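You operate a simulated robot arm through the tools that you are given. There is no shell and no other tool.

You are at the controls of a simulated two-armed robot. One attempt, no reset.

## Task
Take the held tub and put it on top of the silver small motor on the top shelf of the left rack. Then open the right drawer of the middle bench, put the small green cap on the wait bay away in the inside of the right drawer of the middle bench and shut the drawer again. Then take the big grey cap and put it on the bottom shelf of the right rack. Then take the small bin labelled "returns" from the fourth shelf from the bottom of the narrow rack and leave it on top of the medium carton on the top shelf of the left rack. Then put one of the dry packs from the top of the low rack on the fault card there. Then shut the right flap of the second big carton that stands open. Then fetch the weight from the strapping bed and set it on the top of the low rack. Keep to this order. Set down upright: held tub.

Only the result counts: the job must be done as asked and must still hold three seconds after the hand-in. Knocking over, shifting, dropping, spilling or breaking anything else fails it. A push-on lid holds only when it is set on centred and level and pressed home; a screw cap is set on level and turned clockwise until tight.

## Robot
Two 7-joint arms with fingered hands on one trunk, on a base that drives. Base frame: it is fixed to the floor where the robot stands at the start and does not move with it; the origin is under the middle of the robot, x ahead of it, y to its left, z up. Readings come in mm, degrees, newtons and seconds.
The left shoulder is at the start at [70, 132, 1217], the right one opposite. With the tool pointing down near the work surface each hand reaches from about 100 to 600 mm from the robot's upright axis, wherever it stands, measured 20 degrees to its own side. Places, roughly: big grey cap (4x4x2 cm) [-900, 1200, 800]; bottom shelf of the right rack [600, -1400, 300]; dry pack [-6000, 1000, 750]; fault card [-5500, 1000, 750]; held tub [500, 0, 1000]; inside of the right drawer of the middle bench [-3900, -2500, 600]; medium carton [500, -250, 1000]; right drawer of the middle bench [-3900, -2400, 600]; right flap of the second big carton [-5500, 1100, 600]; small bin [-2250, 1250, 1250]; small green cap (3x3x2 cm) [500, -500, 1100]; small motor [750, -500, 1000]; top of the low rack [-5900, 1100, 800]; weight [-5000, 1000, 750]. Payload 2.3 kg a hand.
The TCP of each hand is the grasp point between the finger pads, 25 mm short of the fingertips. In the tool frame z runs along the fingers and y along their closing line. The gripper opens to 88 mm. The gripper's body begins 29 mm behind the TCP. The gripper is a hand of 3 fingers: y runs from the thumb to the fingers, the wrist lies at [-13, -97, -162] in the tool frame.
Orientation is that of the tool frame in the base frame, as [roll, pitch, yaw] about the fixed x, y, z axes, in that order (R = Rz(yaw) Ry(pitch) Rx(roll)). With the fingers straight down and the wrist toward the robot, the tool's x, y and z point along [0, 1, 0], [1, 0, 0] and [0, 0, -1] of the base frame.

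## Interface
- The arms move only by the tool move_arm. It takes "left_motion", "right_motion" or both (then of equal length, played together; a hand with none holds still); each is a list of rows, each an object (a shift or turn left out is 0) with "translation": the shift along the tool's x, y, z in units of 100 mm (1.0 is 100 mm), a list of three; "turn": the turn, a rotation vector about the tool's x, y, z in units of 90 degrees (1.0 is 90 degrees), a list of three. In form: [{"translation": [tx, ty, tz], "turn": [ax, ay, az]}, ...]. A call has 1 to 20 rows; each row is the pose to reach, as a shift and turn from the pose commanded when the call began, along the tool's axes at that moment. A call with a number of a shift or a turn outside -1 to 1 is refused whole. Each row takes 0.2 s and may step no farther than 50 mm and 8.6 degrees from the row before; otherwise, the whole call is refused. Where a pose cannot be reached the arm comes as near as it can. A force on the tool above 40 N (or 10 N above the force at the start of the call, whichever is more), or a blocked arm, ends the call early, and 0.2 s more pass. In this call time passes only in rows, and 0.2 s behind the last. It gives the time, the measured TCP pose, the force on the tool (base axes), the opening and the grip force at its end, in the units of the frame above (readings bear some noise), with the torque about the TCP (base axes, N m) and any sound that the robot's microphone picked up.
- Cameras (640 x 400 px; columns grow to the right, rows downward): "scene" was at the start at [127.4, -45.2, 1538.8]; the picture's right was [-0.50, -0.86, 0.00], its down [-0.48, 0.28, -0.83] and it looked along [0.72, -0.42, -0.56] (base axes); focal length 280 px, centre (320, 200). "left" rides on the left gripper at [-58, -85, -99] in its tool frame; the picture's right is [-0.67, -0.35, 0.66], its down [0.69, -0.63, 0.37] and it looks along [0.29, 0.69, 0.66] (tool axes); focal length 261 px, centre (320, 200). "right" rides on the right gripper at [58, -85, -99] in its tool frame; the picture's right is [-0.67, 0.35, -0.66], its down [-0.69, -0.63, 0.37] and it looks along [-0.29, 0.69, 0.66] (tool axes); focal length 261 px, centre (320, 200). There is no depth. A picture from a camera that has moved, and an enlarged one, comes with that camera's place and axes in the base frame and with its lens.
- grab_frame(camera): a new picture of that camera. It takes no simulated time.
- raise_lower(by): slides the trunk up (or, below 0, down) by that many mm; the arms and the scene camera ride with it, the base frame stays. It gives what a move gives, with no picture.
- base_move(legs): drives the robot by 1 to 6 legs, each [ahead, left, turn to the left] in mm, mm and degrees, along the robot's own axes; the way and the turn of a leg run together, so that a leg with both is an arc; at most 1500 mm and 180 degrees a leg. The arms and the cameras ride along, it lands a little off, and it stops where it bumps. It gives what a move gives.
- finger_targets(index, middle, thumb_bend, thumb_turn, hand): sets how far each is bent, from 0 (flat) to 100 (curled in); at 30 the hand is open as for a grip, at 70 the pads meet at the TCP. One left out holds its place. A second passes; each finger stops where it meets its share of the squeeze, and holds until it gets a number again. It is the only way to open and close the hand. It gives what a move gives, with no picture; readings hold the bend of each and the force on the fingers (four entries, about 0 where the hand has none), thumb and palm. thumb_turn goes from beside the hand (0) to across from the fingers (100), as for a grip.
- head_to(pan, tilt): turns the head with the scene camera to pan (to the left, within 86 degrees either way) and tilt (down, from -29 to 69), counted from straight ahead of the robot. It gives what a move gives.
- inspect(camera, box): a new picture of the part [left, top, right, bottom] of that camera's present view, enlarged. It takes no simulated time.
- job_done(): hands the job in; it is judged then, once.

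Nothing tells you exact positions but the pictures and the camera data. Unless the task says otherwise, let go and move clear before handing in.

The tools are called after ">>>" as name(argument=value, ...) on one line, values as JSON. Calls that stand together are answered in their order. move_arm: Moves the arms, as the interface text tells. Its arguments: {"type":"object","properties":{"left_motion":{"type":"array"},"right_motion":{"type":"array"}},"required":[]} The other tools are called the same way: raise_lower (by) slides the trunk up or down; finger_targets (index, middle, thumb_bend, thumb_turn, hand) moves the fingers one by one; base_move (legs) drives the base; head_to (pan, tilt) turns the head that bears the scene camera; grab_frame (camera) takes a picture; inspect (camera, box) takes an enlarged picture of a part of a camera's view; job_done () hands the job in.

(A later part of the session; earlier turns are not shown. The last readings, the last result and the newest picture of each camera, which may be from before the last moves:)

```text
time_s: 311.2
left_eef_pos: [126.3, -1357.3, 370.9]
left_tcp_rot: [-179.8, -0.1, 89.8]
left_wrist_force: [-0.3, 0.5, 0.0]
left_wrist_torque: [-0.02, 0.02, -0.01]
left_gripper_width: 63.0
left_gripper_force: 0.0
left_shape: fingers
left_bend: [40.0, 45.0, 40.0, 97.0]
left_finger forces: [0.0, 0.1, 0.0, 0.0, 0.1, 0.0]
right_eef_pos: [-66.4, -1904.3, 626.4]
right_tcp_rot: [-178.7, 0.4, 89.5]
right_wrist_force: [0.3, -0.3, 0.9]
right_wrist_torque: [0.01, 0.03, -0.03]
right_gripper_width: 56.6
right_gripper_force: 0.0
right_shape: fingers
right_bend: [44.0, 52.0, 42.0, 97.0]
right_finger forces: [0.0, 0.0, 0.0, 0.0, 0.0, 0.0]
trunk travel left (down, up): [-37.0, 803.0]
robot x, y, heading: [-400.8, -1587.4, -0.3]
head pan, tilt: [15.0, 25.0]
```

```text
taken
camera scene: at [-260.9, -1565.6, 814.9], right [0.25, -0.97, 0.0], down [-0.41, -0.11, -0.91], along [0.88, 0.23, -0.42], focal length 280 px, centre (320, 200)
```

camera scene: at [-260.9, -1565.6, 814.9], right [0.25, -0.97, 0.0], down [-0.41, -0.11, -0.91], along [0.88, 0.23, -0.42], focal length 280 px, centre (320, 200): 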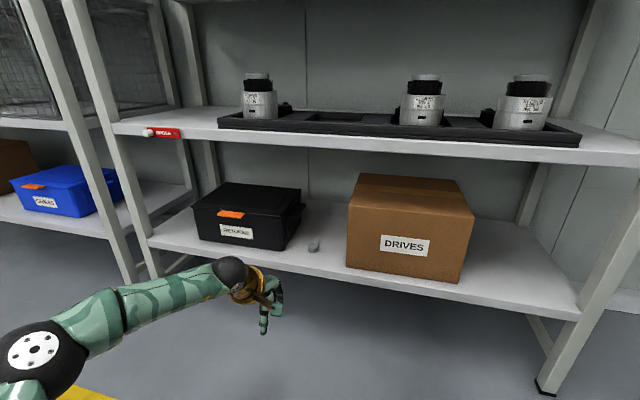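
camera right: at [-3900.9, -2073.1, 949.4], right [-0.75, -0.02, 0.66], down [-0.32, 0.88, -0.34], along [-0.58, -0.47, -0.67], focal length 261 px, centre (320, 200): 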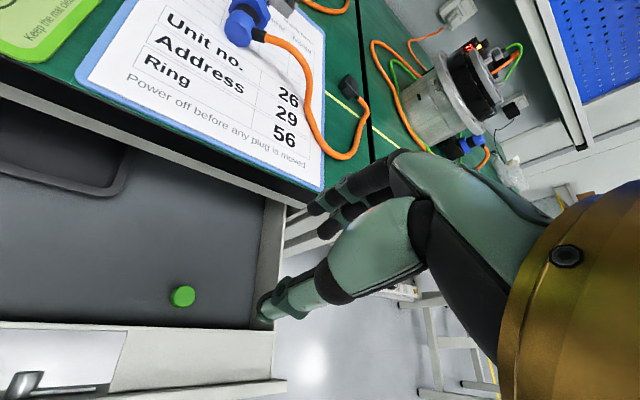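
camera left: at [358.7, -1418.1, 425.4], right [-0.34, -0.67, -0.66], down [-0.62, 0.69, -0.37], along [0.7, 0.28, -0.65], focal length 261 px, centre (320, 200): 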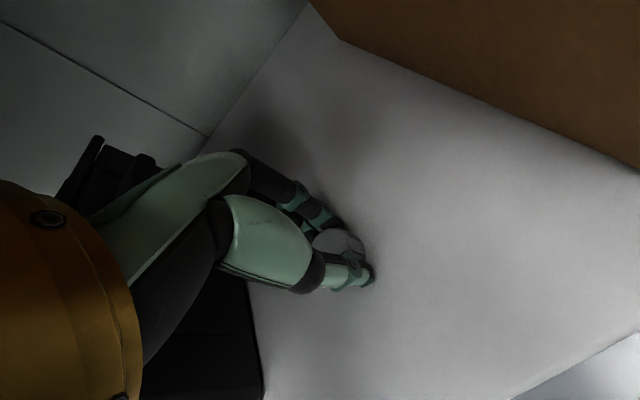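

Grey cap placed. Next the "returns" bin on the narrow rack: I raise the trunk and drive there.

>>> raise_lower(by=400)

>>> raise_lower(by=330)

>>> base_move(legs=[[0, 1400, 0], [0, 280, 0], [0, 0, 90], [0, 1400, 0]])

>>> head_to(pan=20, tilt=20)

>>> grab_frame(camera="scene")

```text
time_s: 315.0
left_eef_pos: [125.0, -1358.1, 770.2]
left_tcp_rot: [-179.8, 0.0, 89.8]
left_wrist_force: [-0.2, -1.0, 0.0]
left_wrist_torque: [0.01, 0.03, -0.01]
left_gripper_width: 63.3
left_gripper_force: 0.0
left_shape: fingers
left_bend: [40.0, 45.0, 40.0, 97.0]
left_finger forces: [0.1, 0.0, 0.1, 0.0, 0.0, 0.0]
right_eef_pos: [-66.5, -1904.4, 1027.2]
right_tcp_rot: [-178.9, 0.4, 89.5]
right_wrist_force: [-0.5, -0.4, 0.6]
right_wrist_torque: [0.04, -0.01, -0.03]
right_gripper_width: 56.7
right_gripper_force: 0.1
right_shape: fingers
right_bend: [44.0, 52.0, 42.0, 97.0]
right_finger forces: [0.1, 0.0, 0.0, 0.0, 0.0, 0.1]
trunk travel left (down, up): [-437.0, 403.0]
robot x, y, heading: [-404.1, -1583.9, -0.2]
head pan, tilt: [15.0, 25.0]
```

```text
time_s: 318.2
left_eef_pos: [127.0, -1357.3, 1102.0]
left_tcp_rot: [-179.7, 0.0, 89.8]
left_wrist_force: [0.1, -0.1, -0.1]
left_wrist_torque: [-0.01, 0.01, 0.01]
left_gripper_width: 62.9
left_gripper_force: 0.1
left_shape: fingers
left_bend: [40.0, 45.0, 40.0, 97.0]
left_finger forces: [0.0, 0.0, 0.0, 0.1, 0.0, 0.0]
right_eef_pos: [-66.2, -1903.6, 1357.3]
right_tcp_rot: [-178.8, 0.4, 89.4]
right_wrist_force: [-0.9, 0.1, -0.5]
right_wrist_torque: [0.0, -0.01, 0.02]
right_gripper_width: 56.8
right_gripper_force: 0.0
right_shape: fingers
right_bend: [44.0, 52.0, 42.0, 97.0]
right_finger forces: [0.1, 0.0, 0.0, 0.1, 0.0, 0.0]
trunk travel left (down, up): [-767.0, 73.0]
robot x, y, heading: [-403.8, -1587.7, -0.2]
head pan, tilt: [15.0, 25.0]
```

```text
time_s: 337.2
left_eef_pos: [-2017.0, 634.2, 1100.6]
left_tcp_rot: [-179.8, 0.0, -179.9]
left_wrist_force: [0.0, -0.5, -0.6]
left_wrist_torque: [0.02, 0.03, 0.02]
left_gripper_width: 63.3
left_gripper_force: 0.1
left_shape: fingers
left_bend: [40.0, 45.0, 40.0, 97.0]
left_finger forces: [0.0, 0.1, 0.0, 0.0, 0.1, 0.0]
right_eef_pos: [-1470.2, 442.8, 1356.8]
right_tcp_rot: [-178.7, 0.4, 179.7]
right_wrist_force: [-0.7, 0.0, 0.9]
right_wrist_torque: [0.03, 0.02, 0.02]
right_gripper_width: 56.9
right_gripper_force: 0.1
right_shape: fingers
right_bend: [44.0, 52.0, 42.0, 97.0]
right_finger forces: [0.1, 0.1, 0.0, 0.1, 0.0, 0.0]
trunk travel left (down, up): [-767.0, 73.0]
robot x, y, heading: [-1786.6, 109.1, 89.8]
head pan, tilt: [15.0, 25.0]
```

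```text
time_s: 337.9
left_eef_pos: [-2017.6, 635.4, 1100.4]
left_tcp_rot: [-179.9, 0.1, -179.8]
left_wrist_force: [-0.4, -0.1, 0.0]
left_wrist_torque: [0.03, 0.01, 0.0]
left_gripper_width: 63.1
left_gripper_force: 0.0
left_shape: fingers
left_bend: [40.0, 45.0, 40.0, 97.0]
left_finger forces: [0.0, 0.1, 0.0, 0.0, 0.0, 0.0]
right_eef_pos: [-1472.5, 442.2, 1356.5]
right_tcp_rot: [-178.8, 0.4, 179.6]
right_wrist_force: [1.1, -0.2, -0.2]
right_wrist_torque: [0.0, -0.02, 0.01]
right_gripper_width: 56.7
right_gripper_force: 0.1
right_shape: fingers
right_bend: [44.0, 52.0, 42.0, 97.0]
right_finger forces: [0.0, 0.0, 0.0, 0.0, 0.0, 0.0]
trunk travel left (down, up): [-767.0, 73.0]
robot x, y, heading: [-1784.2, 111.2, 90.1]
head pan, tilt: [20.0, 20.0]
```

```text
taken
camera scene: at [-1816.9, 245.4, 1553.0], right [0.94, 0.34, 0.0], down [0.12, -0.32, -0.94], along [-0.32, 0.88, -0.34], focal length 280 px, centre (320, 200)
```

scene: 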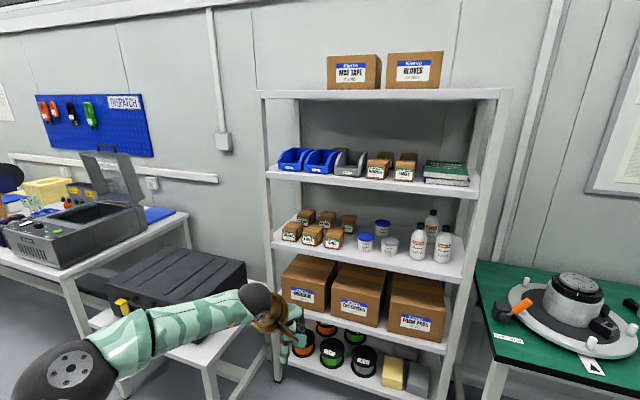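

>>> inspect(camera="scene", box=[260, 130, 400, 200])

```text
4.57 times, centred on (330, 165) of scene
camera zoom: at [-1816.9, 245.4, 1553.0], right [0.94, 0.34, 0.0], down [0.12, -0.32, -0.94], along [-0.32, 0.88, -0.34], focal length 1281 px, centre (274, 360)
```

zoom: 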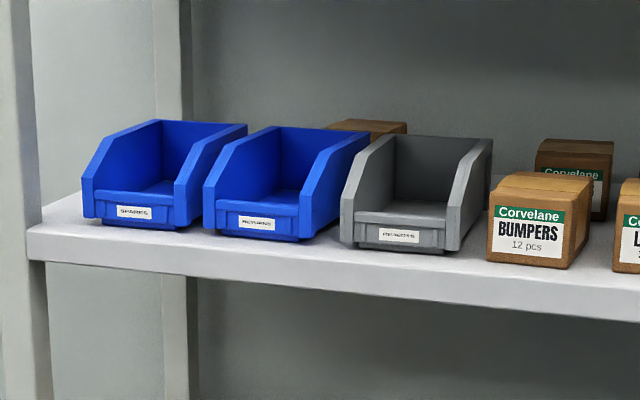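

>>> inspect(camera="scene", box=[276, 168, 304, 186])

>>> inspect(camera="scene", box=[304, 168, 332, 186])

>>> inspect(camera="scene", box=[334, 168, 362, 186])

```text
16.00 times, centred on (290, 177) of scene
camera zoom: at [-1816.9, 245.4, 1553.0], right [0.94, 0.34, 0.0], down [0.12, -0.32, -0.94], along [-0.32, 0.88, -0.34], focal length 4483 px, centre (800, 568)
```

zoom: 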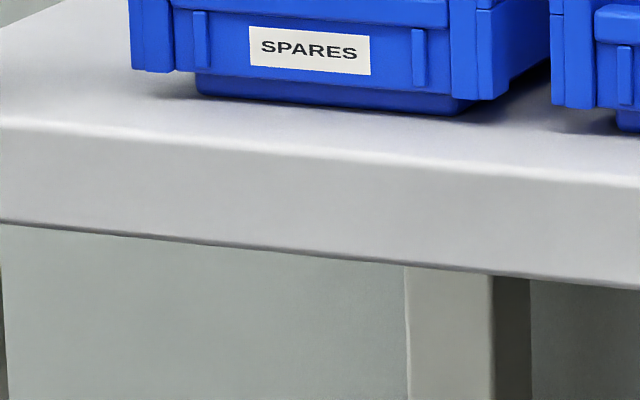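

```text
16.00 times, centred on (318, 177) of scene
camera zoom: at [-1816.9, 245.4, 1553.0], right [0.94, 0.34, 0.0], down [0.12, -0.32, -0.94], along [-0.32, 0.88, -0.34], focal length 4483 px, centre (352, 568)
```

zoom: 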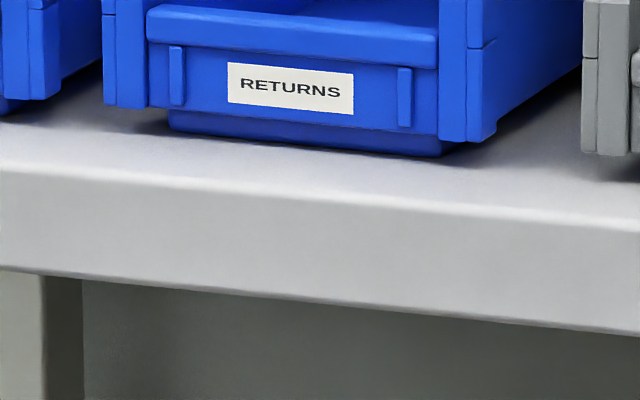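

```text
16.00 times, centred on (348, 177) of scene
camera zoom: at [-1816.9, 245.4, 1553.0], right [0.94, 0.34, 0.0], down [0.12, -0.32, -0.94], along [-0.32, 0.88, -0.34], focal length 4483 px, centre (-128, 568)
```

zoom: 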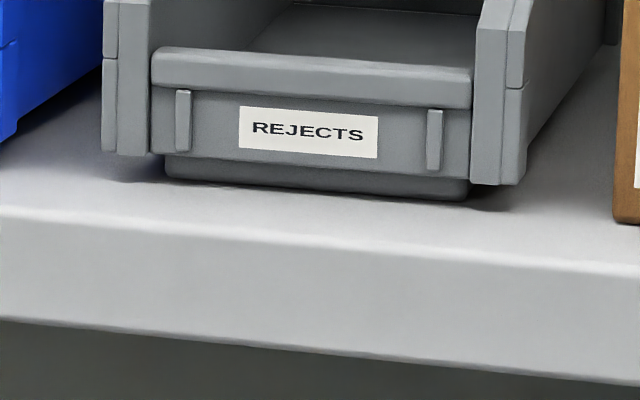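

The middle blue bin reads RETURNS. I go closer to measure it.

>>> base_move(legs=[[330, 270, 0]])

>>> head_to(pan=10, tilt=20)

>>> grab_frame(camera="scene")

>>> grab_frame(camera="left")

```text
time_s: 340.5
left_eef_pos: [-2286.7, 964.8, 1102.1]
left_tcp_rot: [-179.8, -0.1, -179.8]
left_wrist_force: [0.3, 0.1, 0.3]
left_wrist_torque: [0.0, -0.02, -0.02]
left_gripper_width: 63.1
left_gripper_force: 0.0
left_shape: fingers
left_bend: [40.0, 45.0, 40.0, 97.0]
left_finger forces: [0.0, 0.0, 0.1, 0.1, 0.0, 0.0]
right_eef_pos: [-1739.0, 772.5, 1356.7]
right_tcp_rot: [-178.9, 0.3, 179.7]
right_wrist_force: [0.2, -0.6, 1.4]
right_wrist_torque: [-0.03, 0.0, -0.02]
right_gripper_width: 56.7
right_gripper_force: 0.1
right_shape: fingers
right_bend: [44.0, 52.0, 42.0, 97.0]
right_finger forces: [0.1, 0.0, 0.0, 0.1, 0.0, 0.1]
trunk travel left (down, up): [-767.0, 73.0]
robot x, y, heading: [-2054.7, 437.8, 90.1]
head pan, tilt: [20.0, 20.0]
```

```text
time_s: 341.2
left_eef_pos: [-2287.9, 965.4, 1100.9]
left_tcp_rot: [-179.8, 0.0, -180.0]
left_wrist_force: [0.5, 0.0, -0.4]
left_wrist_torque: [-0.01, 0.02, -0.01]
left_gripper_width: 63.2
left_gripper_force: 0.0
left_shape: fingers
left_bend: [40.0, 45.0, 40.0, 97.0]
left_finger forces: [0.0, 0.0, 0.0, 0.0, 0.0, 0.0]
right_eef_pos: [-1740.0, 774.4, 1357.2]
right_tcp_rot: [-178.7, 0.4, 179.7]
right_wrist_force: [-0.4, -0.5, 0.2]
right_wrist_torque: [0.01, 0.05, -0.01]
right_gripper_width: 56.9
right_gripper_force: 0.1
right_shape: fingers
right_bend: [44.0, 52.0, 42.0, 97.0]
right_finger forces: [0.0, 0.0, 0.0, 0.0, 0.0, 0.1]
trunk travel left (down, up): [-767.0, 73.0]
robot x, y, heading: [-2054.3, 435.5, 89.8]
head pan, tilt: [10.0, 20.0]
```

```text
taken
camera scene: at [-2070.0, 580.3, 1553.0], right [0.98, 0.17, 0.0], down [0.06, -0.34, -0.94], along [-0.16, 0.93, -0.34], focal length 280 px, centre (320, 200)
```

scene: 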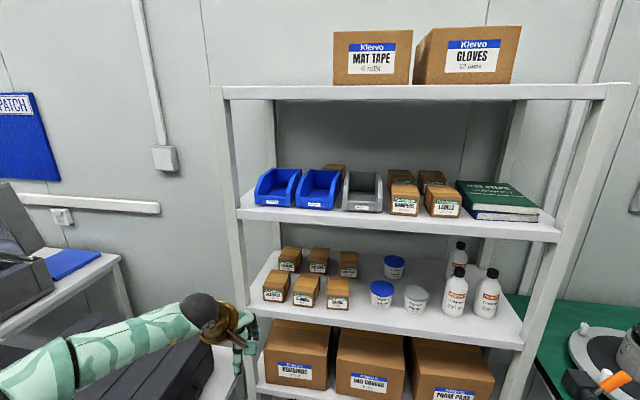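

```text
taken
camera left: at [-2229.9, 880.1, 1199.9], right [0.67, -0.35, -0.65], down [-0.68, -0.63, -0.36], along [-0.29, 0.69, -0.66], focal length 261 px, centre (320, 200)
```

left: 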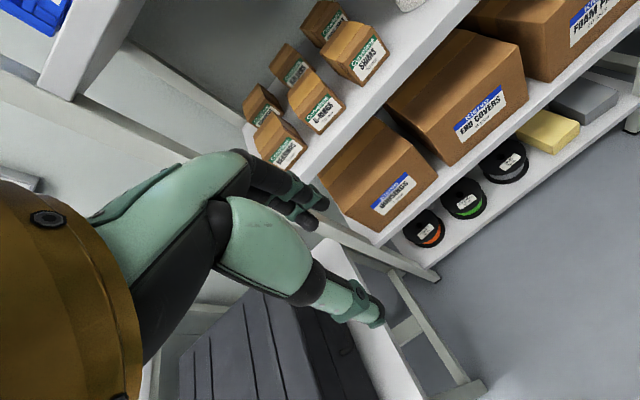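

>>> inspect(camera="scene", box=[230, 150, 400, 250])

```text
3.76 times, centred on (315, 200) of scene
camera zoom: at [-2070.0, 580.3, 1553.0], right [0.98, 0.17, 0.0], down [0.06, -0.34, -0.94], along [-0.16, 0.93, -0.34], focal length 1055 px, centre (339, 200)
```

zoom: 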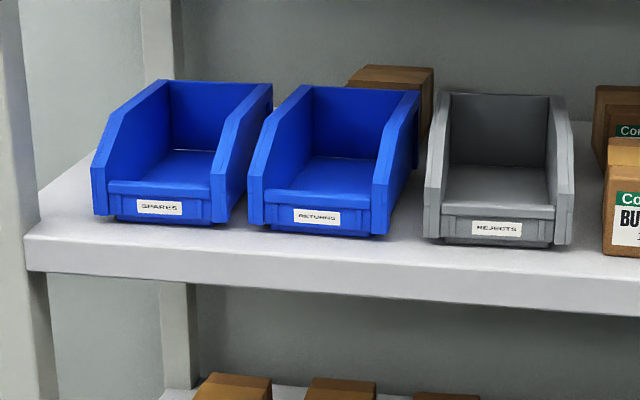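

The RETURNS bin: 100 mm wide, front wall about 30 mm high at y≈1312, floor of shelf at z≈1258, 42 mm gap to the grey bin. I plan to pinch its front wall with fingers inside. First raise the trunk and the left hand.

>>> raise_lower(by=70)

>>> move_arm(left_motion=[{"translation": [-0.2, -0.05, -0.25]}, {"translation": [-0.4, -0.1, -0.5]}, {"translation": [-0.6, -0.1, -0.75]}, {"translation": [-0.8, -0.1, -1.0]}])

>>> move_arm(left_motion=[{"translation": [0, 0, -0.25]}, {"translation": [0, 0, -0.5]}, {"translation": [0, 0, -0.85]}])

>>> grab_frame(camera="left")

>>> grab_frame(camera="scene")

```text
time_s: 342.3
left_eef_pos: [-2287.3, 963.9, 1170.3]
left_tcp_rot: [-179.8, -0.1, -179.8]
left_wrist_force: [0.6, 0.1, 0.1]
left_wrist_torque: [0.01, 0.01, 0.03]
left_gripper_width: 62.9
left_gripper_force: 0.1
left_shape: fingers
left_bend: [40.0, 45.0, 40.0, 97.0]
left_finger forces: [0.0, 0.0, 0.1, 0.0, 0.0, 0.1]
right_eef_pos: [-1739.4, 775.4, 1427.1]
right_tcp_rot: [-178.7, 0.4, 179.7]
right_wrist_force: [0.8, -0.7, 0.4]
right_wrist_torque: [-0.01, 0.01, -0.01]
right_gripper_width: 56.8
right_gripper_force: 0.1
right_shape: fingers
right_bend: [44.0, 52.0, 42.0, 97.0]
right_finger forces: [0.0, 0.0, 0.1, 0.1, 0.0, 0.0]
trunk travel left (down, up): [-837.0, 3.0]
robot x, y, heading: [-2054.5, 438.8, 90.0]
head pan, tilt: [10.0, 20.0]
```

```text
time_s: 343.3
left_eef_pos: [-2205.9, 956.0, 1270.1]
left_tcp_rot: [-179.8, -0.1, -179.7]
left_wrist_force: [-0.6, 0.6, -0.2]
left_wrist_torque: [-0.03, 0.02, 0.01]
left_gripper_width: 63.1
left_gripper_force: 0.1
left_shape: fingers
left_bend: [40.0, 45.0, 40.0, 97.0]
left_finger forces: [0.1, 0.1, 0.0, 0.1, 0.0, 0.0]
right_eef_pos: [-1737.4, 775.1, 1427.4]
right_tcp_rot: [-178.8, 0.3, 179.8]
right_wrist_force: [0.9, -0.3, -0.4]
right_wrist_torque: [-0.02, -0.01, 0.02]
right_gripper_width: 56.5
right_gripper_force: 0.1
right_shape: fingers
right_bend: [44.0, 52.0, 42.0, 97.0]
right_finger forces: [0.0, 0.0, 0.0, 0.0, 0.0, 0.1]
trunk travel left (down, up): [-837.0, 3.0]
robot x, y, heading: [-2053.9, 437.4, 90.0]
head pan, tilt: [10.0, 20.0]
```

```text
time_s: 344.1
left_eef_pos: [-2206.7, 953.1, 1355.4]
left_tcp_rot: [-179.8, 0.0, -179.8]
left_wrist_force: [0.6, -0.3, -0.3]
left_wrist_torque: [-0.01, -0.01, 0.03]
left_gripper_width: 63.0
left_gripper_force: 0.0
left_shape: fingers
left_bend: [40.0, 45.0, 40.0, 97.0]
left_finger forces: [0.1, 0.0, 0.0, 0.1, 0.1, 0.1]
right_eef_pos: [-1738.7, 774.8, 1426.5]
right_tcp_rot: [-178.8, 0.3, 179.7]
right_wrist_force: [0.2, 0.0, 0.2]
right_wrist_torque: [0.0, -0.02, -0.02]
right_gripper_width: 56.7
right_gripper_force: 0.1
right_shape: fingers
right_bend: [44.0, 52.0, 42.0, 97.0]
right_finger forces: [0.1, 0.0, 0.0, 0.1, 0.0, 0.0]
trunk travel left (down, up): [-837.0, 3.0]
robot x, y, heading: [-2054.7, 436.2, 90.1]
head pan, tilt: [10.0, 20.0]
```

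```text
taken
camera left: at [-2148.9, 869.5, 1454.8], right [0.67, -0.35, -0.65], down [-0.68, -0.63, -0.36], along [-0.29, 0.69, -0.66], focal length 261 px, centre (320, 200)
```

left: 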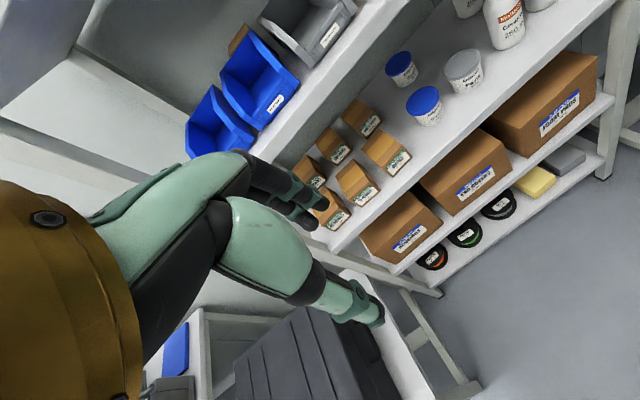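

```text
taken
camera scene: at [-2068.7, 580.0, 1623.0], right [0.98, 0.17, 0.0], down [0.06, -0.34, -0.94], along [-0.16, 0.93, -0.34], focal length 280 px, centre (320, 200)
```

scene: 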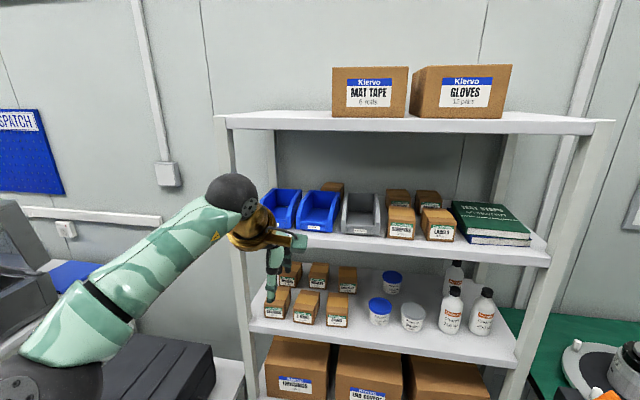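

>>> inspect(camera="left", box=[180, 20, 320, 150])

>>> inspect(camera="scene", box=[280, 170, 390, 250])

```text
3.08 times, centred on (250, 85) of left
camera zoom: at [-2148.9, 869.5, 1454.8], right [0.67, -0.35, -0.65], down [-0.68, -0.63, -0.36], along [-0.29, 0.69, -0.66], focal length 802 px, centre (535, 554)
```

zoom: 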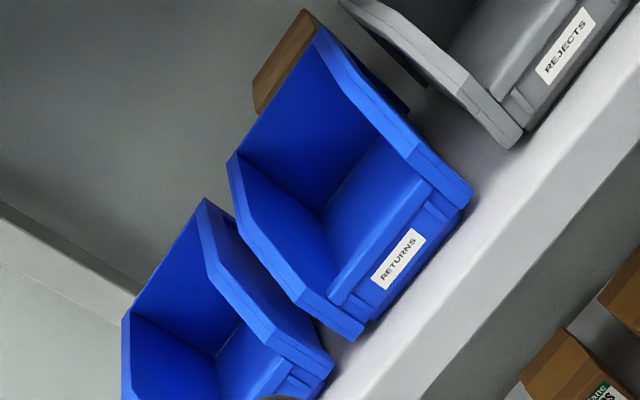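

```text
5.00 times, centred on (335, 210) of scene
camera zoom: at [-2068.7, 580.0, 1623.0], right [0.98, 0.17, 0.0], down [0.06, -0.34, -0.94], along [-0.16, 0.93, -0.34], focal length 1401 px, centre (245, 150)
```

zoom: 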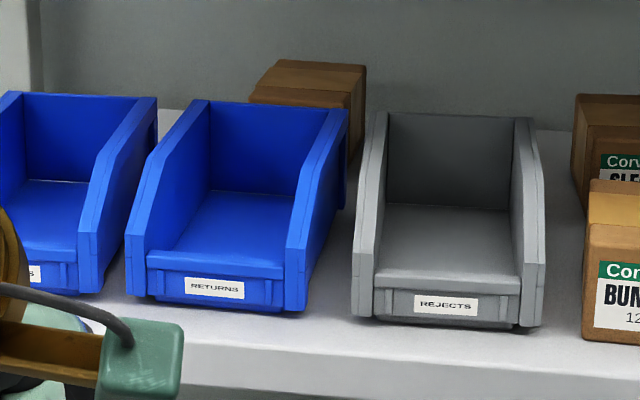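

The label centre resolves to about (-2210,1276,1284), front wall top z≈1300. I drive forward so the hand comes above the front wall, staying higher than the bin sides.

>>> finger_targets(hand="left", index=44, middle=50, thumb_bend=44)

>>> base_move(legs=[[250, 0, 0]])

>>> grab_frame(camera="left")

>>> grab_frame(camera="scene")

```text
time_s: 345.1
left_eef_pos: [-2207.7, 954.5, 1355.6]
left_tcp_rot: [-179.8, 0.0, -179.8]
left_wrist_force: [0.1, 0.1, -0.2]
left_wrist_torque: [-0.03, 0.0, 0.03]
left_gripper_width: 55.5
left_gripper_force: 0.1
left_shape: fingers
left_bend: [44.0, 50.0, 44.0, 97.0]
left_finger forces: [0.1, 0.0, 0.1, 0.0, 0.0, 0.0]
right_eef_pos: [-1740.3, 775.1, 1427.1]
right_tcp_rot: [-178.8, 0.4, 179.7]
right_wrist_force: [-0.5, -0.7, -0.4]
right_wrist_torque: [-0.01, 0.0, 0.02]
right_gripper_width: 56.6
right_gripper_force: 0.0
right_shape: fingers
right_bend: [44.0, 52.0, 42.0, 97.0]
right_finger forces: [0.0, 0.0, 0.0, 0.0, 0.0, 0.0]
trunk travel left (down, up): [-837.0, 3.0]
robot x, y, heading: [-2054.0, 438.9, 90.0]
head pan, tilt: [10.0, 20.0]
```

```text
time_s: 346.9
left_eef_pos: [-2208.0, 1199.5, 1356.6]
left_tcp_rot: [179.9, 0.1, -179.8]
left_wrist_force: [0.5, -0.5, 0.5]
left_wrist_torque: [0.04, -0.02, 0.04]
left_gripper_width: 55.4
left_gripper_force: 0.1
left_shape: fingers
left_bend: [44.0, 50.0, 44.0, 97.0]
left_finger forces: [0.0, 0.0, 0.0, 0.1, 0.0, 0.0]
right_eef_pos: [-1740.7, 1019.3, 1427.2]
right_tcp_rot: [-179.0, 0.4, 179.8]
right_wrist_force: [-0.7, -1.2, 0.3]
right_wrist_torque: [0.0, -0.02, 0.02]
right_gripper_width: 56.5
right_gripper_force: 0.1
right_shape: fingers
right_bend: [44.0, 52.0, 42.0, 97.0]
right_finger forces: [0.0, 0.0, 0.0, 0.1, 0.0, 0.0]
trunk travel left (down, up): [-837.0, 3.0]
robot x, y, heading: [-2055.0, 688.4, 89.9]
head pan, tilt: [10.0, 20.0]
```

```text
taken
camera left: at [-2150.8, 1113.7, 1455.9], right [0.67, -0.35, -0.66], down [-0.68, -0.63, -0.37], along [-0.29, 0.69, -0.66], focal length 261 px, centre (320, 200)
```

left: 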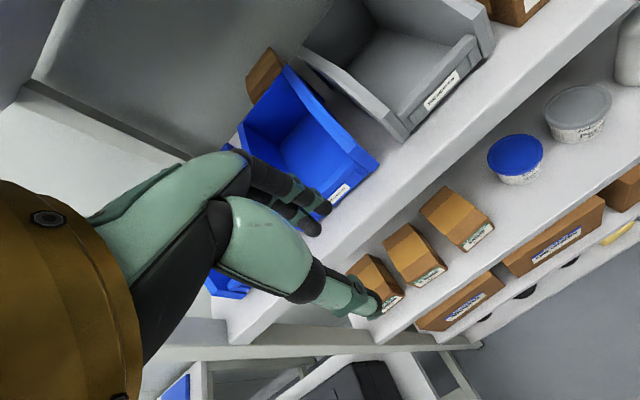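

```text
taken
camera scene: at [-2070.4, 823.6, 1623.5], right [0.98, 0.18, 0.0], down [0.06, -0.33, -0.94], along [-0.16, 0.93, -0.34], focal length 280 px, centre (320, 200)
```

scene: 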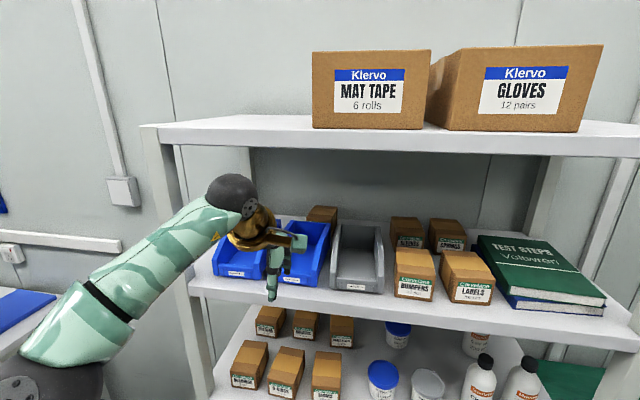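

>>> base_move(legs=[[74, -2, 0]])

>>> grab_frame(camera="left")

>>> inspect(camera="left", box=[200, 130, 420, 330])

>>> inspect(camera="scene", box=[170, 180, 370, 330])

```text
time_s: 347.9
left_eef_pos: [-2207.0, 1265.6, 1359.9]
left_tcp_rot: [179.5, 0.0, -179.7]
left_wrist_force: [-0.8, -0.9, 0.3]
left_wrist_torque: [0.06, 0.01, 0.0]
left_gripper_width: 55.1
left_gripper_force: 0.1
left_shape: fingers
left_bend: [44.0, 50.0, 44.0, 97.0]
left_finger forces: [0.0, 0.0, 0.1, 0.0, 0.0, 0.0]
right_eef_pos: [-1739.3, 1084.0, 1430.0]
right_tcp_rot: [-179.4, 0.5, 179.7]
right_wrist_force: [0.1, -0.2, -0.3]
right_wrist_torque: [0.01, 0.05, 0.0]
right_gripper_width: 56.8
right_gripper_force: 0.2
right_shape: fingers
right_bend: [44.0, 52.0, 42.0, 97.0]
right_finger forces: [0.0, 0.0, 0.0, 0.0, 0.1, 0.0]
trunk travel left (down, up): [-837.0, 3.0]
robot x, y, heading: [-2051.1, 762.6, 90.0]
head pan, tilt: [10.0, 20.0]
```

```text
taken
camera left: at [-2149.0, 1179.1, 1458.7], right [0.67, -0.34, -0.66], down [-0.68, -0.63, -0.37], along [-0.29, 0.7, -0.66], focal length 261 px, centre (320, 200)
```

left: 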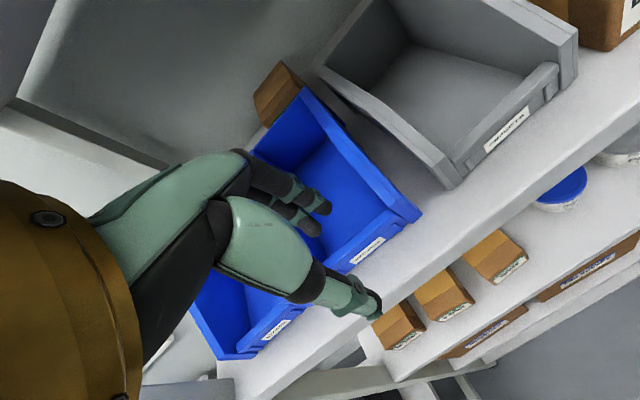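

```text
2.00 times, centred on (310, 230) of left
camera zoom: at [-2149.0, 1179.1, 1458.7], right [0.67, -0.34, -0.66], down [-0.68, -0.63, -0.37], along [-0.29, 0.7, -0.66], focal length 521 px, centre (340, 140)
```

zoom: 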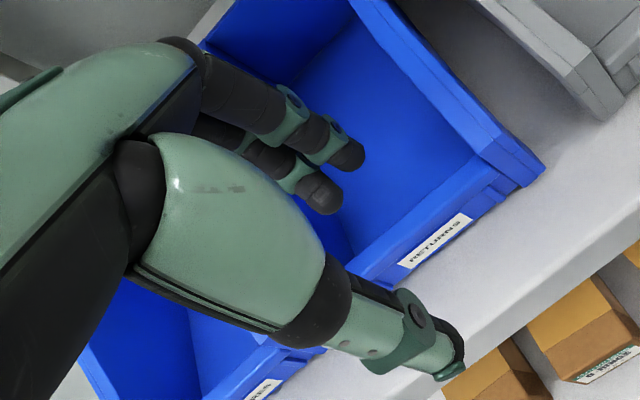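

```text
2.67 times, centred on (270, 255) of scene
camera zoom: at [-2068.8, 888.0, 1624.4], right [0.98, 0.17, 0.0], down [0.06, -0.33, -0.94], along [-0.16, 0.93, -0.33], focal length 747 px, centre (453, 53)
```

zoom: 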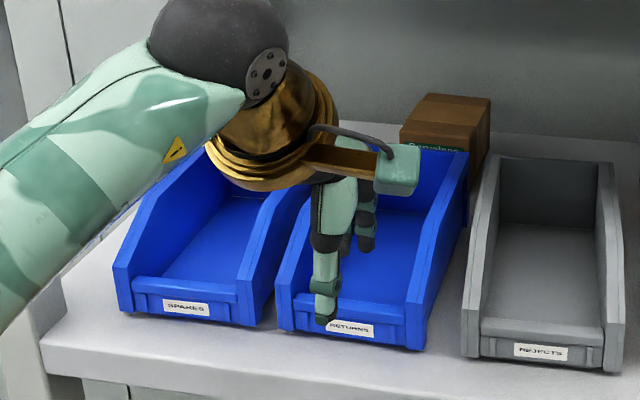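

>>> move_arm(left_motion=[{"translation": [0.02, 0.07, 0]}, {"translation": [0.035, 0.13, 0]}])

>>> inspect(camera="left", box=[200, 130, 420, 330])

```text
time_s: 348.5
left_eef_pos: [-2208.6, 1287.3, 1356.4]
left_tcp_rot: [180.0, 0.1, -179.8]
left_wrist_force: [-0.8, -1.3, -0.4]
left_wrist_torque: [0.01, 0.01, 0.0]
left_gripper_width: 55.4
left_gripper_force: 0.0
left_shape: fingers
left_bend: [44.0, 50.0, 44.0, 97.0]
left_finger forces: [0.0, 0.1, 0.1, 0.0, 0.0, 0.1]
right_eef_pos: [-1737.9, 1094.6, 1428.0]
right_tcp_rot: [-178.9, 0.3, 179.7]
right_wrist_force: [-0.9, -1.4, 0.2]
right_wrist_torque: [0.01, -0.01, -0.03]
right_gripper_width: 56.7
right_gripper_force: 0.1
right_shape: fingers
right_bend: [44.0, 52.0, 42.0, 97.0]
right_finger forces: [0.0, 0.0, 0.1, 0.0, 0.0, 0.0]
trunk travel left (down, up): [-837.0, 3.0]
robot x, y, heading: [-2051.2, 760.2, 90.0]
head pan, tilt: [10.0, 20.0]
```

```text
2.00 times, centred on (310, 230) of left
camera zoom: at [-2152.1, 1202.3, 1455.5], right [0.67, -0.35, -0.66], down [-0.68, -0.63, -0.37], along [-0.29, 0.69, -0.66], focal length 521 px, centre (340, 140)
```

zoom: 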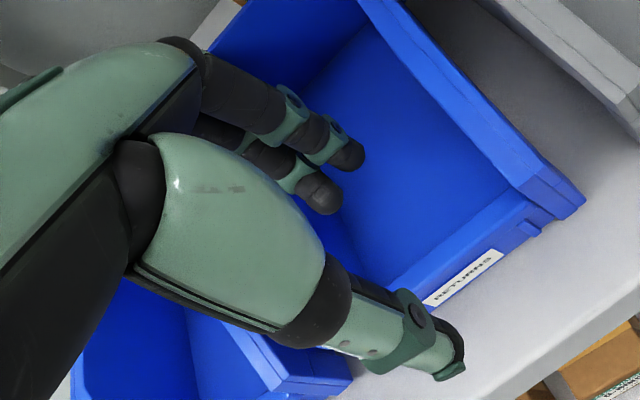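

Aligned to the front wall within a couple of mm. I lower 40 mm and check.

>>> move_arm(left_motion=[{"translation": [0.01, 0.01, 0.15]}, {"translation": [0.01, 0.01, 0.3]}, {"translation": [0.01, 0.01, 0.4]}])

>>> inspect(camera="left", box=[200, 130, 420, 330])

>>> inspect(camera="scene", box=[170, 200, 350, 350])

```text
time_s: 349.3
left_eef_pos: [-2210.9, 1290.0, 1317.1]
left_tcp_rot: [-179.9, 0.0, -179.8]
left_wrist_force: [0.1, 0.3, 0.5]
left_wrist_torque: [0.01, -0.02, 0.0]
left_gripper_width: 55.4
left_gripper_force: 0.0
left_shape: fingers
left_bend: [44.0, 50.0, 44.0, 97.0]
left_finger forces: [0.1, 0.0, 0.1, 0.1, 0.1, 0.0]
right_eef_pos: [-1739.6, 1096.0, 1426.5]
right_tcp_rot: [-178.9, 0.4, 179.7]
right_wrist_force: [-0.3, 0.0, 0.0]
right_wrist_torque: [-0.03, 0.0, -0.01]
right_gripper_width: 56.7
right_gripper_force: 0.0
right_shape: fingers
right_bend: [44.0, 52.0, 42.0, 97.0]
right_finger forces: [0.1, 0.1, 0.0, 0.0, 0.1, 0.0]
trunk travel left (down, up): [-837.0, 3.0]
robot x, y, heading: [-2053.7, 760.5, 90.2]
head pan, tilt: [10.0, 20.0]
```

```text
2.00 times, centred on (310, 230) of left
camera zoom: at [-2152.9, 1204.8, 1414.9], right [0.67, -0.35, -0.65], down [-0.68, -0.63, -0.37], along [-0.29, 0.69, -0.66], focal length 521 px, centre (340, 140)
```

zoom: 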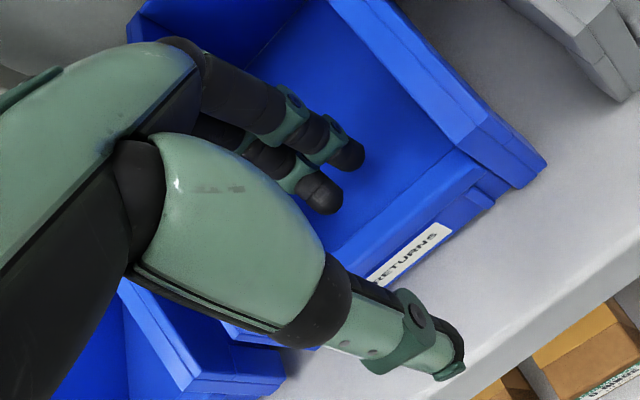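

```text
2.67 times, centred on (260, 275) of scene
camera zoom: at [-2068.6, 901.4, 1623.1], right [0.98, 0.17, 0.0], down [0.06, -0.34, -0.94], along [-0.16, 0.93, -0.34], focal length 747 px, centre (480, 0)
```

zoom: 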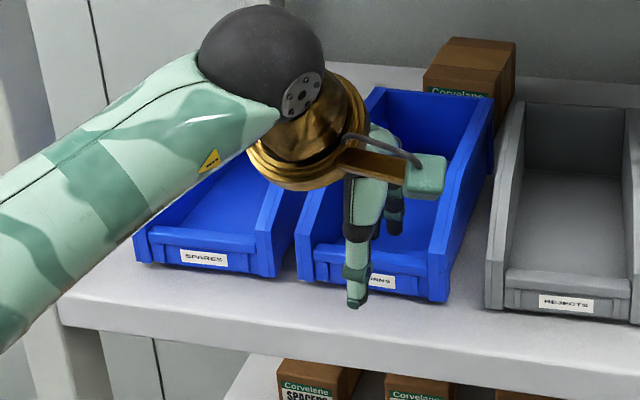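

>>> move_arm(left_motion=[{"translation": [0, 0, 0.05]}, {"translation": [0, 0, 0.1]}, {"translation": [0, 0, 0.14]}])

>>> inspect(camera="left", box=[200, 130, 420, 330])

```text
time_s: 350.1
left_eef_pos: [-2209.7, 1290.7, 1302.3]
left_tcp_rot: [-179.8, 0.0, -179.8]
left_wrist_force: [0.3, -0.1, 0.6]
left_wrist_torque: [0.03, -0.01, -0.02]
left_gripper_width: 55.5
left_gripper_force: 0.7
left_shape: fingers
left_bend: [44.0, 50.0, 44.0, 97.0]
left_finger forces: [0.1, 1.3, 0.1, 0.1, 0.1, 0.1]
right_eef_pos: [-1738.1, 1096.1, 1427.8]
right_tcp_rot: [-178.9, 0.5, 179.7]
right_wrist_force: [-0.2, 0.0, -0.1]
right_wrist_torque: [-0.02, -0.01, -0.02]
right_gripper_width: 56.7
right_gripper_force: 0.1
right_shape: fingers
right_bend: [44.0, 52.0, 42.0, 97.0]
right_finger forces: [0.0, 0.0, 0.0, 0.1, 0.0, 0.0]
trunk travel left (down, up): [-837.0, 3.0]
robot x, y, heading: [-2051.1, 761.9, 90.2]
head pan, tilt: [10.0, 20.0]
```

```text
2.00 times, centred on (310, 230) of left
camera zoom: at [-2152.9, 1205.7, 1400.5], right [0.67, -0.35, -0.65], down [-0.68, -0.63, -0.37], along [-0.29, 0.69, -0.66], focal length 521 px, centre (340, 140)
```

zoom: 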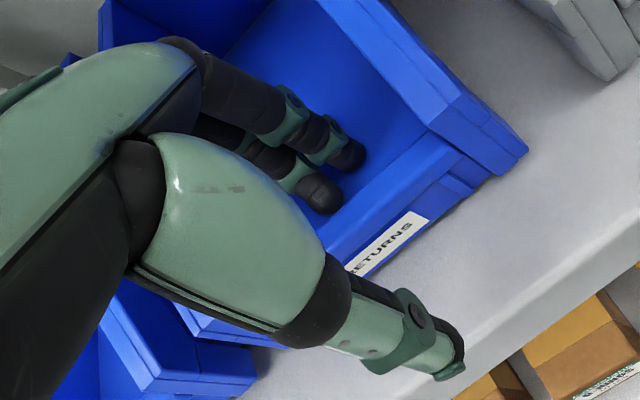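

The middle finger just touches the bin floor. I close on the front wall.

>>> finger_targets(hand="left", index=72, middle=76, thumb_bend=72)

>>> inspect(camera="left", box=[200, 130, 420, 330])

>>> inspect(camera="scene", box=[170, 200, 350, 350])

```text
time_s: 351.1
left_eef_pos: [-2210.0, 1290.1, 1301.1]
left_tcp_rot: [-179.9, 0.1, -179.7]
left_wrist_force: [0.9, 0.2, -0.5]
left_wrist_torque: [-0.02, -0.02, 0.0]
left_gripper_width: 3.5
left_gripper_force: 6.6
left_shape: fingers
left_bend: [71.0, 74.0, 66.0, 96.0]
left_finger forces: [2.7, 3.8, 0.0, 0.0, 6.4, 0.1]
right_eef_pos: [-1738.9, 1097.7, 1426.7]
right_tcp_rot: [-178.9, 0.4, 179.7]
right_wrist_force: [-0.1, 0.6, -0.5]
right_wrist_torque: [0.0, 0.0, -0.01]
right_gripper_width: 57.0
right_gripper_force: 0.0
right_shape: fingers
right_bend: [44.0, 52.0, 42.0, 97.0]
right_finger forces: [0.1, 0.1, 0.0, 0.1, 0.0, 0.0]
trunk travel left (down, up): [-837.0, 3.0]
robot x, y, heading: [-2052.5, 762.5, 90.1]
head pan, tilt: [10.0, 20.0]
```

```text
2.00 times, centred on (310, 230) of left
camera zoom: at [-2152.8, 1206.2, 1400.2], right [0.67, -0.35, -0.65], down [-0.68, -0.63, -0.36], along [-0.29, 0.69, -0.66], focal length 521 px, centre (340, 140)
```

zoom: 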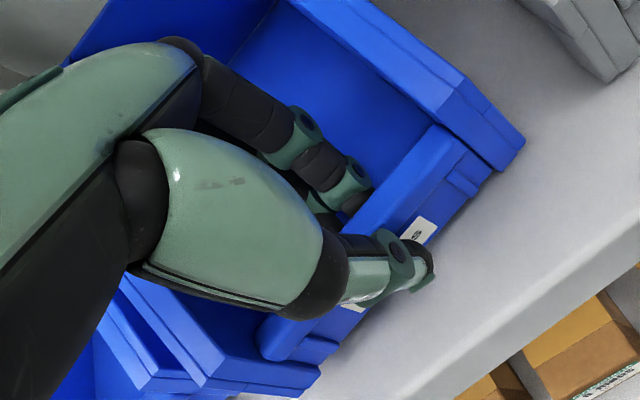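

```text
2.67 times, centred on (260, 275) of scene
camera zoom: at [-2068.4, 902.8, 1623.0], right [0.98, 0.17, 0.0], down [0.06, -0.34, -0.94], along [-0.16, 0.93, -0.34], focal length 747 px, centre (480, 0)
```

zoom: 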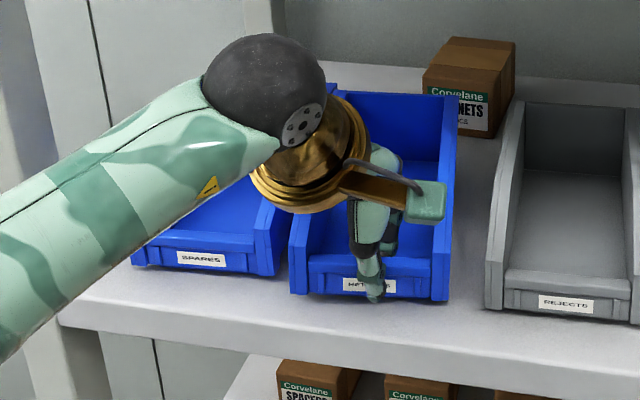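

The bin yawed slightly as it was gripped but stays clear of its neighbours. I firm up the grip.

>>> finger_targets(hand="left", index=84, middle=88, thumb_bend=82)

>>> inspect(camera="left", box=[200, 130, 420, 330])

>>> inspect(camera="scene", box=[170, 200, 350, 350])

```text
time_s: 352.1
left_eef_pos: [-2210.7, 1290.8, 1300.4]
left_tcp_rot: [-179.9, 0.0, -179.8]
left_wrist_force: [0.7, -0.4, -0.9]
left_wrist_torque: [-0.06, 0.02, 0.03]
left_gripper_width: 5.0
left_gripper_force: 15.0
left_shape: fingers
left_bend: [81.0, 88.0, 66.0, 97.0]
left_finger forces: [14.6, 0.0, 0.1, 0.1, 14.9, 0.0]
right_eef_pos: [-1739.2, 1097.5, 1427.4]
right_tcp_rot: [-178.8, 0.4, 179.7]
right_wrist_force: [-0.6, 0.9, -0.9]
right_wrist_torque: [0.02, 0.01, -0.04]
right_gripper_width: 56.8
right_gripper_force: 0.1
right_shape: fingers
right_bend: [44.0, 52.0, 42.0, 97.0]
right_finger forces: [0.0, 0.0, 0.0, 0.1, 0.0, 0.1]
trunk travel left (down, up): [-837.0, 3.0]
robot x, y, heading: [-2051.7, 764.0, 90.0]
head pan, tilt: [10.0, 20.0]
```

```text
2.00 times, centred on (310, 230) of left
camera zoom: at [-2153.1, 1206.3, 1400.2], right [0.67, -0.35, -0.65], down [-0.68, -0.63, -0.36], along [-0.29, 0.69, -0.66], focal length 521 px, centre (340, 140)
```

zoom: 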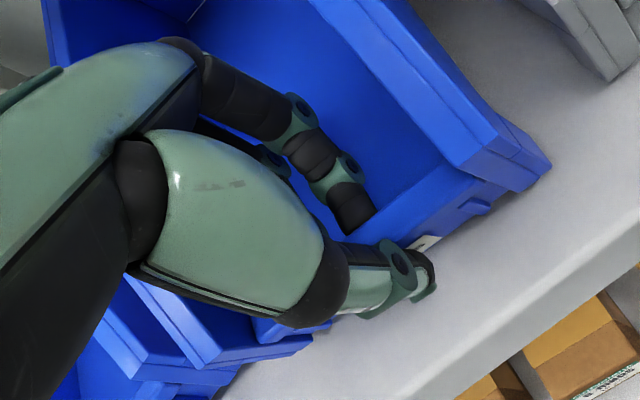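

```text
2.67 times, centred on (260, 275) of scene
camera zoom: at [-2068.7, 902.9, 1623.0], right [0.98, 0.17, 0.0], down [0.06, -0.34, -0.94], along [-0.16, 0.93, -0.34], focal length 747 px, centre (480, 0)
```

zoom: 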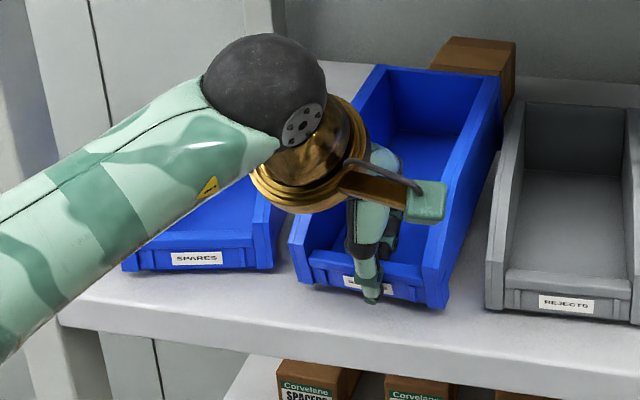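

The middle finger curled past and the bin yawed, nudging SPARES a few mm. I loosen, and regrip with the fingers straighter and the thumb doing the closing.

>>> finger_targets(hand="left", index=50, middle=56, thumb_bend=56)

>>> inspect(camera="left", box=[200, 130, 420, 330])

>>> inspect(camera="scene", box=[170, 200, 350, 350])

```text
time_s: 353.1
left_eef_pos: [-2208.6, 1287.2, 1303.4]
left_tcp_rot: [180.0, -0.1, -179.9]
left_wrist_force: [1.0, 0.9, 12.6]
left_wrist_torque: [-0.05, 0.13, -0.03]
left_gripper_width: 35.2
left_gripper_force: 6.3
left_shape: fingers
left_bend: [50.0, 83.0, 56.0, 97.0]
left_finger forces: [0.0, 12.8, 0.0, 0.1, 0.0, 0.1]
right_eef_pos: [-1737.1, 1093.2, 1428.4]
right_tcp_rot: [-179.0, 0.3, 179.8]
right_wrist_force: [0.3, 0.2, 0.9]
right_wrist_torque: [0.0, 0.01, 0.02]
right_gripper_width: 56.8
right_gripper_force: 0.0
right_shape: fingers
right_bend: [44.0, 52.0, 42.0, 97.0]
right_finger forces: [0.0, 0.1, 0.1, 0.1, 0.1, 0.0]
trunk travel left (down, up): [-837.0, 3.0]
robot x, y, heading: [-2050.9, 764.6, 90.0]
head pan, tilt: [10.0, 20.0]
```

```text
2.00 times, centred on (310, 230) of left
camera zoom: at [-2151.5, 1202.6, 1401.7], right [0.67, -0.35, -0.66], down [-0.68, -0.63, -0.37], along [-0.29, 0.69, -0.66], focal length 521 px, centre (340, 140)
```

zoom: 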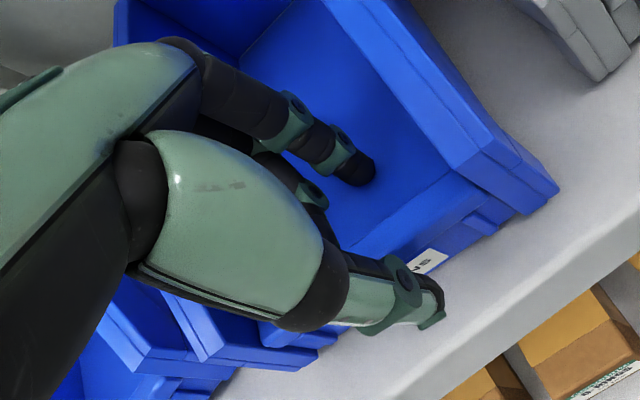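

```text
2.67 times, centred on (260, 275) of scene
camera zoom: at [-2067.1, 898.5, 1623.4], right [0.98, 0.17, 0.0], down [0.06, -0.33, -0.94], along [-0.16, 0.93, -0.34], focal length 747 px, centre (480, 0)
```

zoom: 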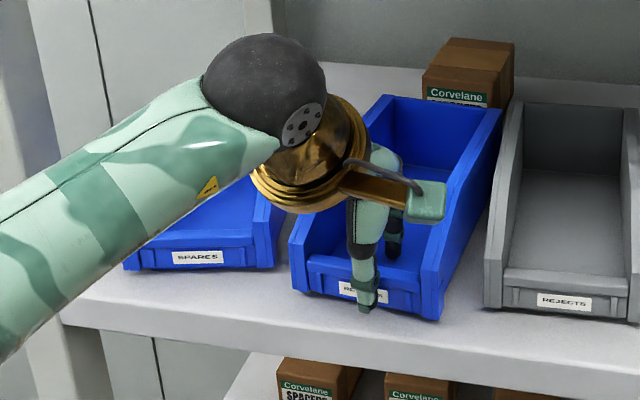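

The middle finger is caught pressing the bin floor. I raise the hand 25 mm to free it.

>>> move_arm(left_motion=[{"translation": [0, 0, -0.1]}, {"translation": [0, 0, -0.2]}, {"translation": [0, 0, -0.3]}])

>>> finger_targets(hand="left", index=44, middle=50, thumb_bend=46)

>>> inspect(camera="left", box=[180, 110, 440, 330])

>>> inspect(camera="scene", box=[170, 200, 350, 350])

```text
time_s: 353.9
left_eef_pos: [-2209.6, 1289.9, 1330.7]
left_tcp_rot: [-179.9, -0.1, -179.7]
left_wrist_force: [0.8, 0.7, 0.1]
left_wrist_torque: [0.01, 0.0, 0.02]
left_gripper_width: 35.6
left_gripper_force: 0.0
left_shape: fingers
left_bend: [50.0, 56.0, 56.0, 97.0]
left_finger forces: [0.0, 0.0, 0.0, 0.0, 0.1, 0.1]
right_eef_pos: [-1738.1, 1095.7, 1427.9]
right_tcp_rot: [-178.9, 0.4, 179.9]
right_wrist_force: [-0.5, -0.6, 0.3]
right_wrist_torque: [0.02, -0.03, 0.01]
right_gripper_width: 56.5
right_gripper_force: 0.2
right_shape: fingers
right_bend: [44.0, 52.0, 42.0, 97.0]
right_finger forces: [0.0, 0.1, 0.1, 0.0, 0.0, 0.1]
trunk travel left (down, up): [-837.0, 3.0]
robot x, y, heading: [-2053.5, 761.6, 89.9]
head pan, tilt: [10.0, 20.0]
```

```text
time_s: 354.9
left_eef_pos: [-2210.8, 1290.1, 1330.7]
left_tcp_rot: [-179.9, 0.0, -179.8]
left_wrist_force: [-0.1, 0.3, 0.4]
left_wrist_torque: [0.05, 0.0, -0.02]
left_gripper_width: 52.2
left_gripper_force: 0.1
left_shape: fingers
left_bend: [44.0, 50.0, 46.0, 97.0]
left_finger forces: [0.0, 0.0, 0.1, 0.1, 0.0, 0.1]
right_eef_pos: [-1740.1, 1097.0, 1426.3]
right_tcp_rot: [-178.8, 0.4, 179.8]
right_wrist_force: [-1.2, 0.9, 0.1]
right_wrist_torque: [-0.02, 0.02, 0.01]
right_gripper_width: 56.6
right_gripper_force: 0.0
right_shape: fingers
right_bend: [44.0, 52.0, 42.0, 97.0]
right_finger forces: [0.1, 0.0, 0.0, 0.0, 0.1, 0.1]
trunk travel left (down, up): [-837.0, 3.0]
robot x, y, heading: [-2054.8, 760.2, 90.3]
head pan, tilt: [10.0, 20.0]
```

```text
1.82 times, centred on (310, 220) of left
camera zoom: at [-2153.4, 1206.2, 1430.1], right [0.67, -0.35, -0.65], down [-0.68, -0.63, -0.36], along [-0.29, 0.69, -0.66], focal length 474 px, centre (338, 164)
```

zoom: 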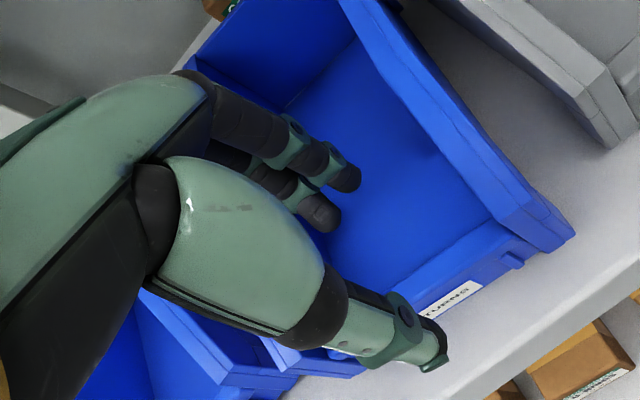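

```text
2.67 times, centred on (260, 275) of scene
camera zoom: at [-2068.7, 902.7, 1623.0], right [0.98, 0.17, 0.0], down [0.06, -0.34, -0.94], along [-0.16, 0.93, -0.34], focal length 747 px, centre (480, 0)
```

zoom: 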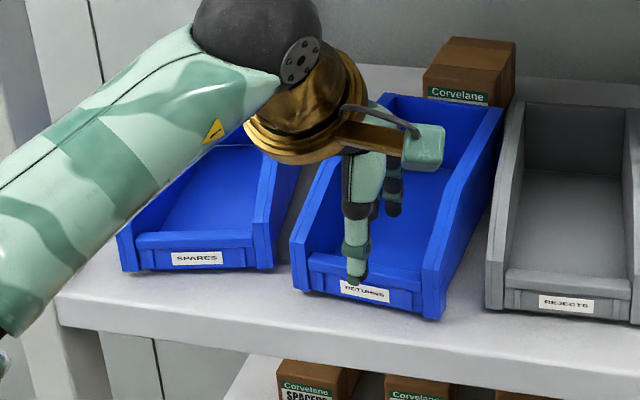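

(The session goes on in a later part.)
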